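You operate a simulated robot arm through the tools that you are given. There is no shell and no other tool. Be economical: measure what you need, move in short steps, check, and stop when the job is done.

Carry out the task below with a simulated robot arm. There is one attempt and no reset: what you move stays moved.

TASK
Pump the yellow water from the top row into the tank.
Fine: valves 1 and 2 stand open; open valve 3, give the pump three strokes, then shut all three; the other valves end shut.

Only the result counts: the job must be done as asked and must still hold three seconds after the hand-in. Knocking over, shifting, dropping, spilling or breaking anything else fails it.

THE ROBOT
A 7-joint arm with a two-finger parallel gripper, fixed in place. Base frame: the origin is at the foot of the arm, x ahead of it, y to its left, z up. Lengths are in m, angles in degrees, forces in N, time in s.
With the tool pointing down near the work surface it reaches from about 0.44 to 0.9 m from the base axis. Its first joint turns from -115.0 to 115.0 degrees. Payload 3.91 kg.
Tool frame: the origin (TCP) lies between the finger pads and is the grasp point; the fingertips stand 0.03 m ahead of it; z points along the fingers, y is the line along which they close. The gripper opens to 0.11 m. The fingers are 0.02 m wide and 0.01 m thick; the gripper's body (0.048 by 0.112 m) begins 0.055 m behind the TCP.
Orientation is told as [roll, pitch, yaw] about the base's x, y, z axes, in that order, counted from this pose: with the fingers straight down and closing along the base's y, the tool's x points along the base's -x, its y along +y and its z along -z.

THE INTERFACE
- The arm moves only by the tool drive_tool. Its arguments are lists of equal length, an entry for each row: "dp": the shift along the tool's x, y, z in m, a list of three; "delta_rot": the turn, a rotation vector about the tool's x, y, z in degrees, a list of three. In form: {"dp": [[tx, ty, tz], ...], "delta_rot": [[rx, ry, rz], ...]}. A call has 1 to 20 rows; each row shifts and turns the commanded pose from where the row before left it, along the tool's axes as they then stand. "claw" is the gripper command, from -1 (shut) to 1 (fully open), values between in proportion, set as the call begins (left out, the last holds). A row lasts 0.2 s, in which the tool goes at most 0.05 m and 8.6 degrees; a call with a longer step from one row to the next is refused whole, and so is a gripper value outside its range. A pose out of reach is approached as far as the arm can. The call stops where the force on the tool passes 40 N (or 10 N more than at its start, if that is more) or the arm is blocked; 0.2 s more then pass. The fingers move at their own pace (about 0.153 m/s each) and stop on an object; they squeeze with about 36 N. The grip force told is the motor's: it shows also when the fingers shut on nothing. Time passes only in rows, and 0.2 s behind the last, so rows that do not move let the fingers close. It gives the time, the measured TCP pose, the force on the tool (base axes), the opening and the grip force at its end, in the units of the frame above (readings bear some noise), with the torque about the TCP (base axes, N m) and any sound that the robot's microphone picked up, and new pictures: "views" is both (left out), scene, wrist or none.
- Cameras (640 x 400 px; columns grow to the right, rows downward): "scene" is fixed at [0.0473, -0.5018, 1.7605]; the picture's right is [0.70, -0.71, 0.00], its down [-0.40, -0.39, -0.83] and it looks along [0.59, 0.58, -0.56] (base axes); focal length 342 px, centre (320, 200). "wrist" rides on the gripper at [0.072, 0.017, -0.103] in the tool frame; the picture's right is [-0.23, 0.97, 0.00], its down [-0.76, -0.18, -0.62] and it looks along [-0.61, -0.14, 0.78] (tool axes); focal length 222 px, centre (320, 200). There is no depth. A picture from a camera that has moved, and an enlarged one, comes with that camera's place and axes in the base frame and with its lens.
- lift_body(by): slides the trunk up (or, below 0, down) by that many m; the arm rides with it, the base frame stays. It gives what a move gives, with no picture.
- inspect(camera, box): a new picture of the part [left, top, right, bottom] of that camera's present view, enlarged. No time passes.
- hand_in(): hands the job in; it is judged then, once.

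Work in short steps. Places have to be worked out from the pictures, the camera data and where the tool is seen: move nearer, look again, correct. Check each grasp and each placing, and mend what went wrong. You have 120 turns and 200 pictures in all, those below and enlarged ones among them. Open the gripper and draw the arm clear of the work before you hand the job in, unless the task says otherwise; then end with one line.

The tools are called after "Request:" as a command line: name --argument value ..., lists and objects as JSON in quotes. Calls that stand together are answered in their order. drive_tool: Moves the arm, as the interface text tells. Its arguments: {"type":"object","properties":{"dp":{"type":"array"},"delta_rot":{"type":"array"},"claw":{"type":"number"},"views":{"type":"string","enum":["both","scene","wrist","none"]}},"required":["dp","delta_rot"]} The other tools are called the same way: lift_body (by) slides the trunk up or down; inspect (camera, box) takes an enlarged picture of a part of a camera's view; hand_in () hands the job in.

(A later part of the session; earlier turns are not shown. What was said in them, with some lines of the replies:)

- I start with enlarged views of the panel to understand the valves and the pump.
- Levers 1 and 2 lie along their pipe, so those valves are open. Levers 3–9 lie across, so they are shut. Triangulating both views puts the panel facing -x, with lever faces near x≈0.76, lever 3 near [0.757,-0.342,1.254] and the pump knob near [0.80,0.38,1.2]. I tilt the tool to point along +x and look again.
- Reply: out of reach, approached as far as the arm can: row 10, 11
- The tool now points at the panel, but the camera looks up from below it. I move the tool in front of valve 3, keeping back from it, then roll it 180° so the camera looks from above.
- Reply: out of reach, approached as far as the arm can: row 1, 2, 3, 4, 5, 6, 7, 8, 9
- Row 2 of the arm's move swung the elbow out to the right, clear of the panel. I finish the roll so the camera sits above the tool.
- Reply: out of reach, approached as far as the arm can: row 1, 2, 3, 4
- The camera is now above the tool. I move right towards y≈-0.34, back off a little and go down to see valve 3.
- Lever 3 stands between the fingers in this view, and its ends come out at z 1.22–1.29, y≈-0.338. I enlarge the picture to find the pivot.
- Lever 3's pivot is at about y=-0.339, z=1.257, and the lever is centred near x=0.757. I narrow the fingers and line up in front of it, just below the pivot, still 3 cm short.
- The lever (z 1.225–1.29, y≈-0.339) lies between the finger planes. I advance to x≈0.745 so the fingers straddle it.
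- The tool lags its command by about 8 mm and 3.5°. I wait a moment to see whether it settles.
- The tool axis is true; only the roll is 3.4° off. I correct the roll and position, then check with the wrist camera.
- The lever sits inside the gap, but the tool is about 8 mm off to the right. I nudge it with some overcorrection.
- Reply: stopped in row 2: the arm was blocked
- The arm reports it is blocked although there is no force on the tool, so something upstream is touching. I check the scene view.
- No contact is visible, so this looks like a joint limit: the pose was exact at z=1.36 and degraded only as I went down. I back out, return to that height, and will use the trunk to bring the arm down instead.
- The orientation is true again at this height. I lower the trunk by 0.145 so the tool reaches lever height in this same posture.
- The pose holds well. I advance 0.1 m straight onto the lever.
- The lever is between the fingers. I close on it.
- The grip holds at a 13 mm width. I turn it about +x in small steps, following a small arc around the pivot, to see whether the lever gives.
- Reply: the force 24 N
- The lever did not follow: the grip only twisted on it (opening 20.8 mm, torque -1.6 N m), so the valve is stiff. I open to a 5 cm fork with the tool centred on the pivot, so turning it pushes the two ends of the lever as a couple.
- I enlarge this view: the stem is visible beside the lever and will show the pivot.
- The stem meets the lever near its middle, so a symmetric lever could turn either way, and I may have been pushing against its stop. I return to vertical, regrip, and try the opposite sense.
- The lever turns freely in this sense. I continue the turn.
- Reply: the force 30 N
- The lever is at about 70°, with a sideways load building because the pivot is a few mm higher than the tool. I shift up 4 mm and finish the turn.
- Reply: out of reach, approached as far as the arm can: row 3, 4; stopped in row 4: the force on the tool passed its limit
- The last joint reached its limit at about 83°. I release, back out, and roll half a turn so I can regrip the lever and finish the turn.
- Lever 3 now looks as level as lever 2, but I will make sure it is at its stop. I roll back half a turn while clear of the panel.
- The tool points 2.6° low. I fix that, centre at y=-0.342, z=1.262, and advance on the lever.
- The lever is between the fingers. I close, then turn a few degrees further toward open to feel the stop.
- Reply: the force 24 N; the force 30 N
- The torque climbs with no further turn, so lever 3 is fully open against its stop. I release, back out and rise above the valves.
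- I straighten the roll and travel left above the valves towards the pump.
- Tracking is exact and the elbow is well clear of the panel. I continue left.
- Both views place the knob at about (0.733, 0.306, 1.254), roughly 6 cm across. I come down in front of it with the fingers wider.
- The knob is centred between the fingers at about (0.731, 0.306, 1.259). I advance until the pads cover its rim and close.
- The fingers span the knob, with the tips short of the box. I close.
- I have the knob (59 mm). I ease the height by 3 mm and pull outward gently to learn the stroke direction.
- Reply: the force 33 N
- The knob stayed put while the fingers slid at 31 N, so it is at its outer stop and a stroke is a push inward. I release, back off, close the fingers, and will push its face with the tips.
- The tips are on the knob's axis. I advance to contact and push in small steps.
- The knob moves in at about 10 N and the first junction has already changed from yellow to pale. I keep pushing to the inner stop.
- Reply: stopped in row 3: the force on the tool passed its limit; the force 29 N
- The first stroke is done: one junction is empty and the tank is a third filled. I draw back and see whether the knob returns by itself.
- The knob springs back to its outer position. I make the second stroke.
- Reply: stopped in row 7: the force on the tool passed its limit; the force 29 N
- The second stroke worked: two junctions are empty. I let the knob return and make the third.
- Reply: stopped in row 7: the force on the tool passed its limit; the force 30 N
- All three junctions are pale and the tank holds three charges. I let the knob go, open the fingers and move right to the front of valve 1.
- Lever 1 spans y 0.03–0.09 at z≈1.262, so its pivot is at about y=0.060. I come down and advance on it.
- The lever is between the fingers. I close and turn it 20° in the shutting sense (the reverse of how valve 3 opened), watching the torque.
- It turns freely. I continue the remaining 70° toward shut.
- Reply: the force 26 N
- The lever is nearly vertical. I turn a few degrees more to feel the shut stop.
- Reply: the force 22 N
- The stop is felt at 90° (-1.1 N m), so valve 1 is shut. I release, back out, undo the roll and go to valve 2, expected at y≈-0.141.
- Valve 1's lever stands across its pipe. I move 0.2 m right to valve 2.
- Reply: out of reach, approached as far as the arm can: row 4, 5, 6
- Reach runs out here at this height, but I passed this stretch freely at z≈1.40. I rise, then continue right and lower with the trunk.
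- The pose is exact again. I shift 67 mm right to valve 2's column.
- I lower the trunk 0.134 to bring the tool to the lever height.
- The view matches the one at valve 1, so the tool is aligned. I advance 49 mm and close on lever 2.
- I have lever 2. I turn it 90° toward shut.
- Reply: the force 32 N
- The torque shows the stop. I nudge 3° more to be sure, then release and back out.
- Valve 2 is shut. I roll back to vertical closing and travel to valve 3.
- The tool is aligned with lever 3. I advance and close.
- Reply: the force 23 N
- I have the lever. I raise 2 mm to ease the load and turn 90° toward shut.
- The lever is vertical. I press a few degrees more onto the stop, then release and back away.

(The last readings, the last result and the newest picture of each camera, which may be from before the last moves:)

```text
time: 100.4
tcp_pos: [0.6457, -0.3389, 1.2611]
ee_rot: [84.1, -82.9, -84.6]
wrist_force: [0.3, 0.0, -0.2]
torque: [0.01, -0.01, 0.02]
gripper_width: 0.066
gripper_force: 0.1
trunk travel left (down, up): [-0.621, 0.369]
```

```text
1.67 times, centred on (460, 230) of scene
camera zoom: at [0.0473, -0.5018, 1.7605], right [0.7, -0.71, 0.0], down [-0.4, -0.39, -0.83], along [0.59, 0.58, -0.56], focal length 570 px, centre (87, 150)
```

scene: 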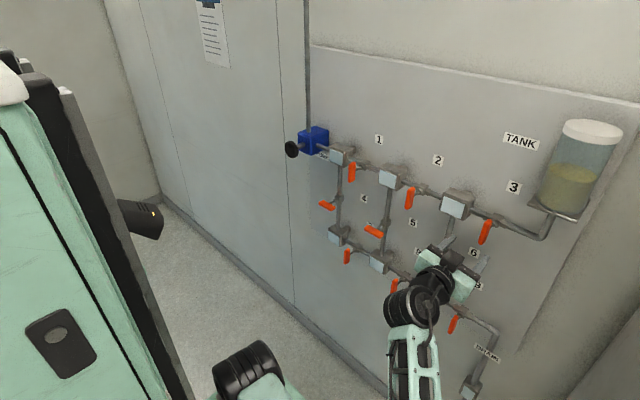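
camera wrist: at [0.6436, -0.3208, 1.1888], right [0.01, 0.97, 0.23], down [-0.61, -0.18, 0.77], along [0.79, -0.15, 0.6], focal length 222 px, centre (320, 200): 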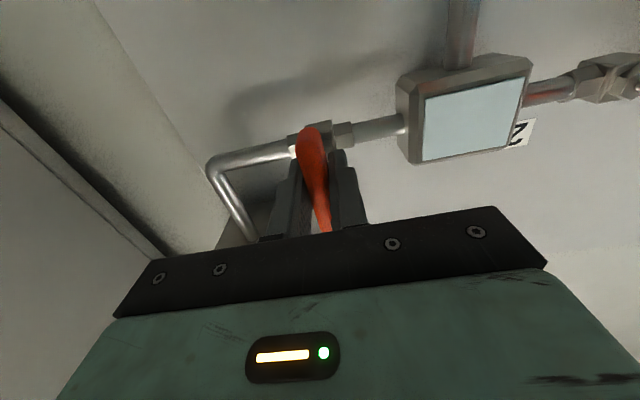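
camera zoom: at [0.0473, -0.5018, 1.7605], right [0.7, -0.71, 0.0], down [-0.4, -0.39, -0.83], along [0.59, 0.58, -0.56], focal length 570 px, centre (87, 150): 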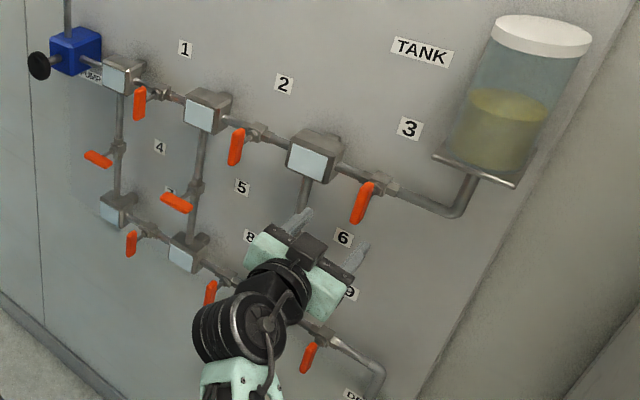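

Valves 1, 2 and 3 now stand shut and the tank is filled. I draw further clear and up, to check valve 6, which is hidden by the arm.

Request:
drive_tool --dp '[[0, 0, -0.03], [-0.04, 0, -0.02], [-0.04, 0, 0], [-0.04, 0, 0], [0, 0, 0]]' --delta_rot '[[0, 0, 0], [0, 0, 0], [0, 0, 0], [0, 0, 0], [0, 0, 0]]' --claw 0.8 --views "scene"

```text
time: 101.6
tcp_pos: [0.598, -0.3542, 1.3817]
ee_rot: [84.4, -82.9, -84.7]
wrist_force: [-0.4, -0.3, 0.2]
torque: [0.02, 0.0, 0.03]
gripper_width: 0.099
gripper_force: 0.1
trunk travel left (down, up): [-0.621, 0.369]
```

scene: 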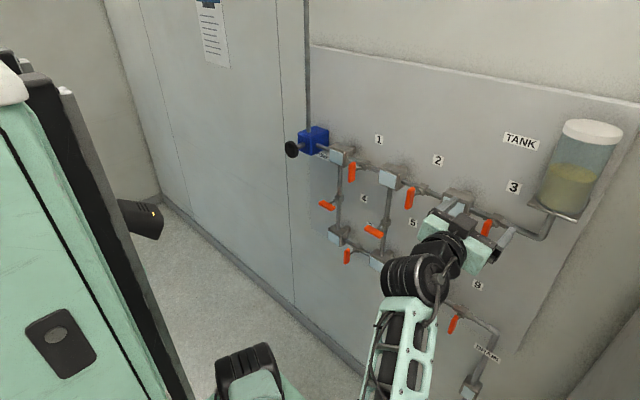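

Valves 6 and 8 are still hidden, so I raise the trunk for a final look.

Request:
lift_body --by 0.25

Request:
inspect --camera "scene" --box '[300, 110, 620, 350]'

```text
time: 104.1
tcp_pos: [0.5998, -0.3539, 1.6326]
ee_rot: [84.2, -82.9, -84.6]
wrist_force: [0.1, 0.4, 0.1]
torque: [0.01, -0.01, 0.01]
gripper_width: 0.0988
gripper_force: 0.0
trunk travel left (down, up): [-0.871, 0.119]
```

```text
1.67 times, centred on (460, 230) of scene
camera zoom: at [0.0473, -0.5018, 1.7605], right [0.7, -0.71, 0.0], down [-0.4, -0.39, -0.83], along [0.59, 0.58, -0.56], focal length 570 px, centre (87, 150)
```

zoom: 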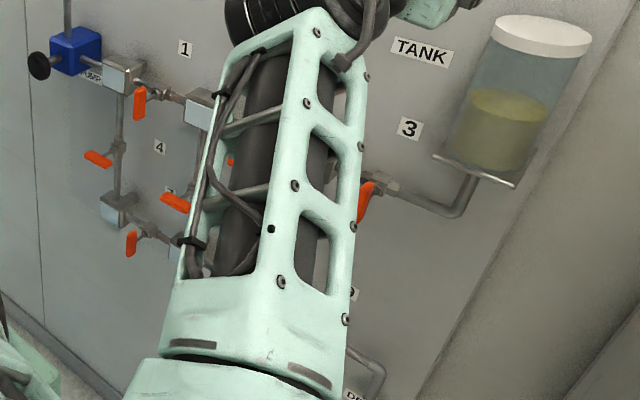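

The forearm blocks the view. I slide the tool left, well above the valves.

Request:
drive_tool --dp '[[0, 0.04, 0.01], [0, 0.04, 0.01], [0, 0.04, 0.02], [0, 0.04, 0.02], [0, 0.04, 0.02], [0, 0.04, 0.01], [0, 0.04, 0], [0, 0.04, 0], [0, 0.04, 0], [0, 0.04, 0], [0, 0.04, 0], [0, 0.04, 0], [0, 0, 0]]' --delta_rot '[[0, 0, 0], [0, 0, 0], [0, 0, 0], [0, 0, 0], [0, 0, 0], [0, 0, 0], [0, 0, 0], [0, 0, 0], [0, 0, 0], [0, 0, 0], [0, 0, 0], [0, 0, 0], [0, 0, 0]]' --views "scene"

Request:
inspect --camera "scene" --box '[300, 110, 620, 350]'

```text
time: 106.9
tcp_pos: [0.6912, 0.1219, 1.6902]
ee_rot: [84.2, -82.8, -84.5]
wrist_force: [-0.6, 0.2, 0.0]
torque: [0.01, 0.01, -0.03]
gripper_width: 0.0994
gripper_force: 0.0
trunk travel left (down, up): [-0.871, 0.119]
```

scene: 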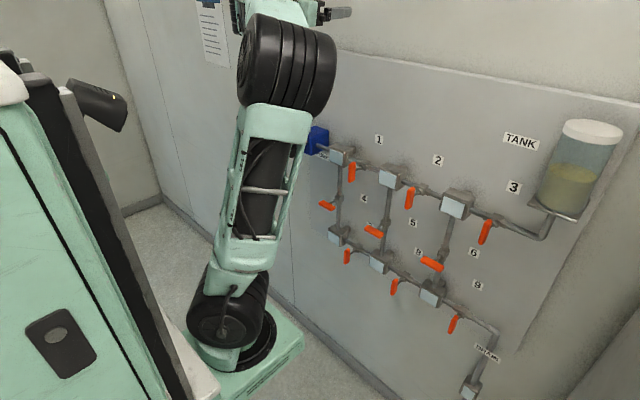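

```text
1.67 times, centred on (460, 230) of scene
camera zoom: at [0.0473, -0.5018, 1.7605], right [0.7, -0.71, 0.0], down [-0.4, -0.39, -0.83], along [0.59, 0.58, -0.56], focal length 570 px, centre (87, 150)
```

zoom: 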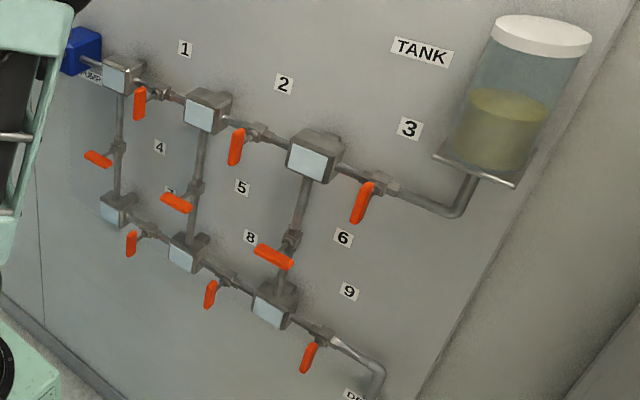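

All nine levers lie across their pipes (shut), the top row is empty, and the tank holds all the yellow water. The arm is clear and the gripper is open, so I hand in.

Request:
hand_in

```text
The job is handed in.
```

I opened valve 3, gave the pump three strokes so the yellow water is in the tank, then shut valves 1, 2 and 3; all nine valves ended shut when I handed the job in.
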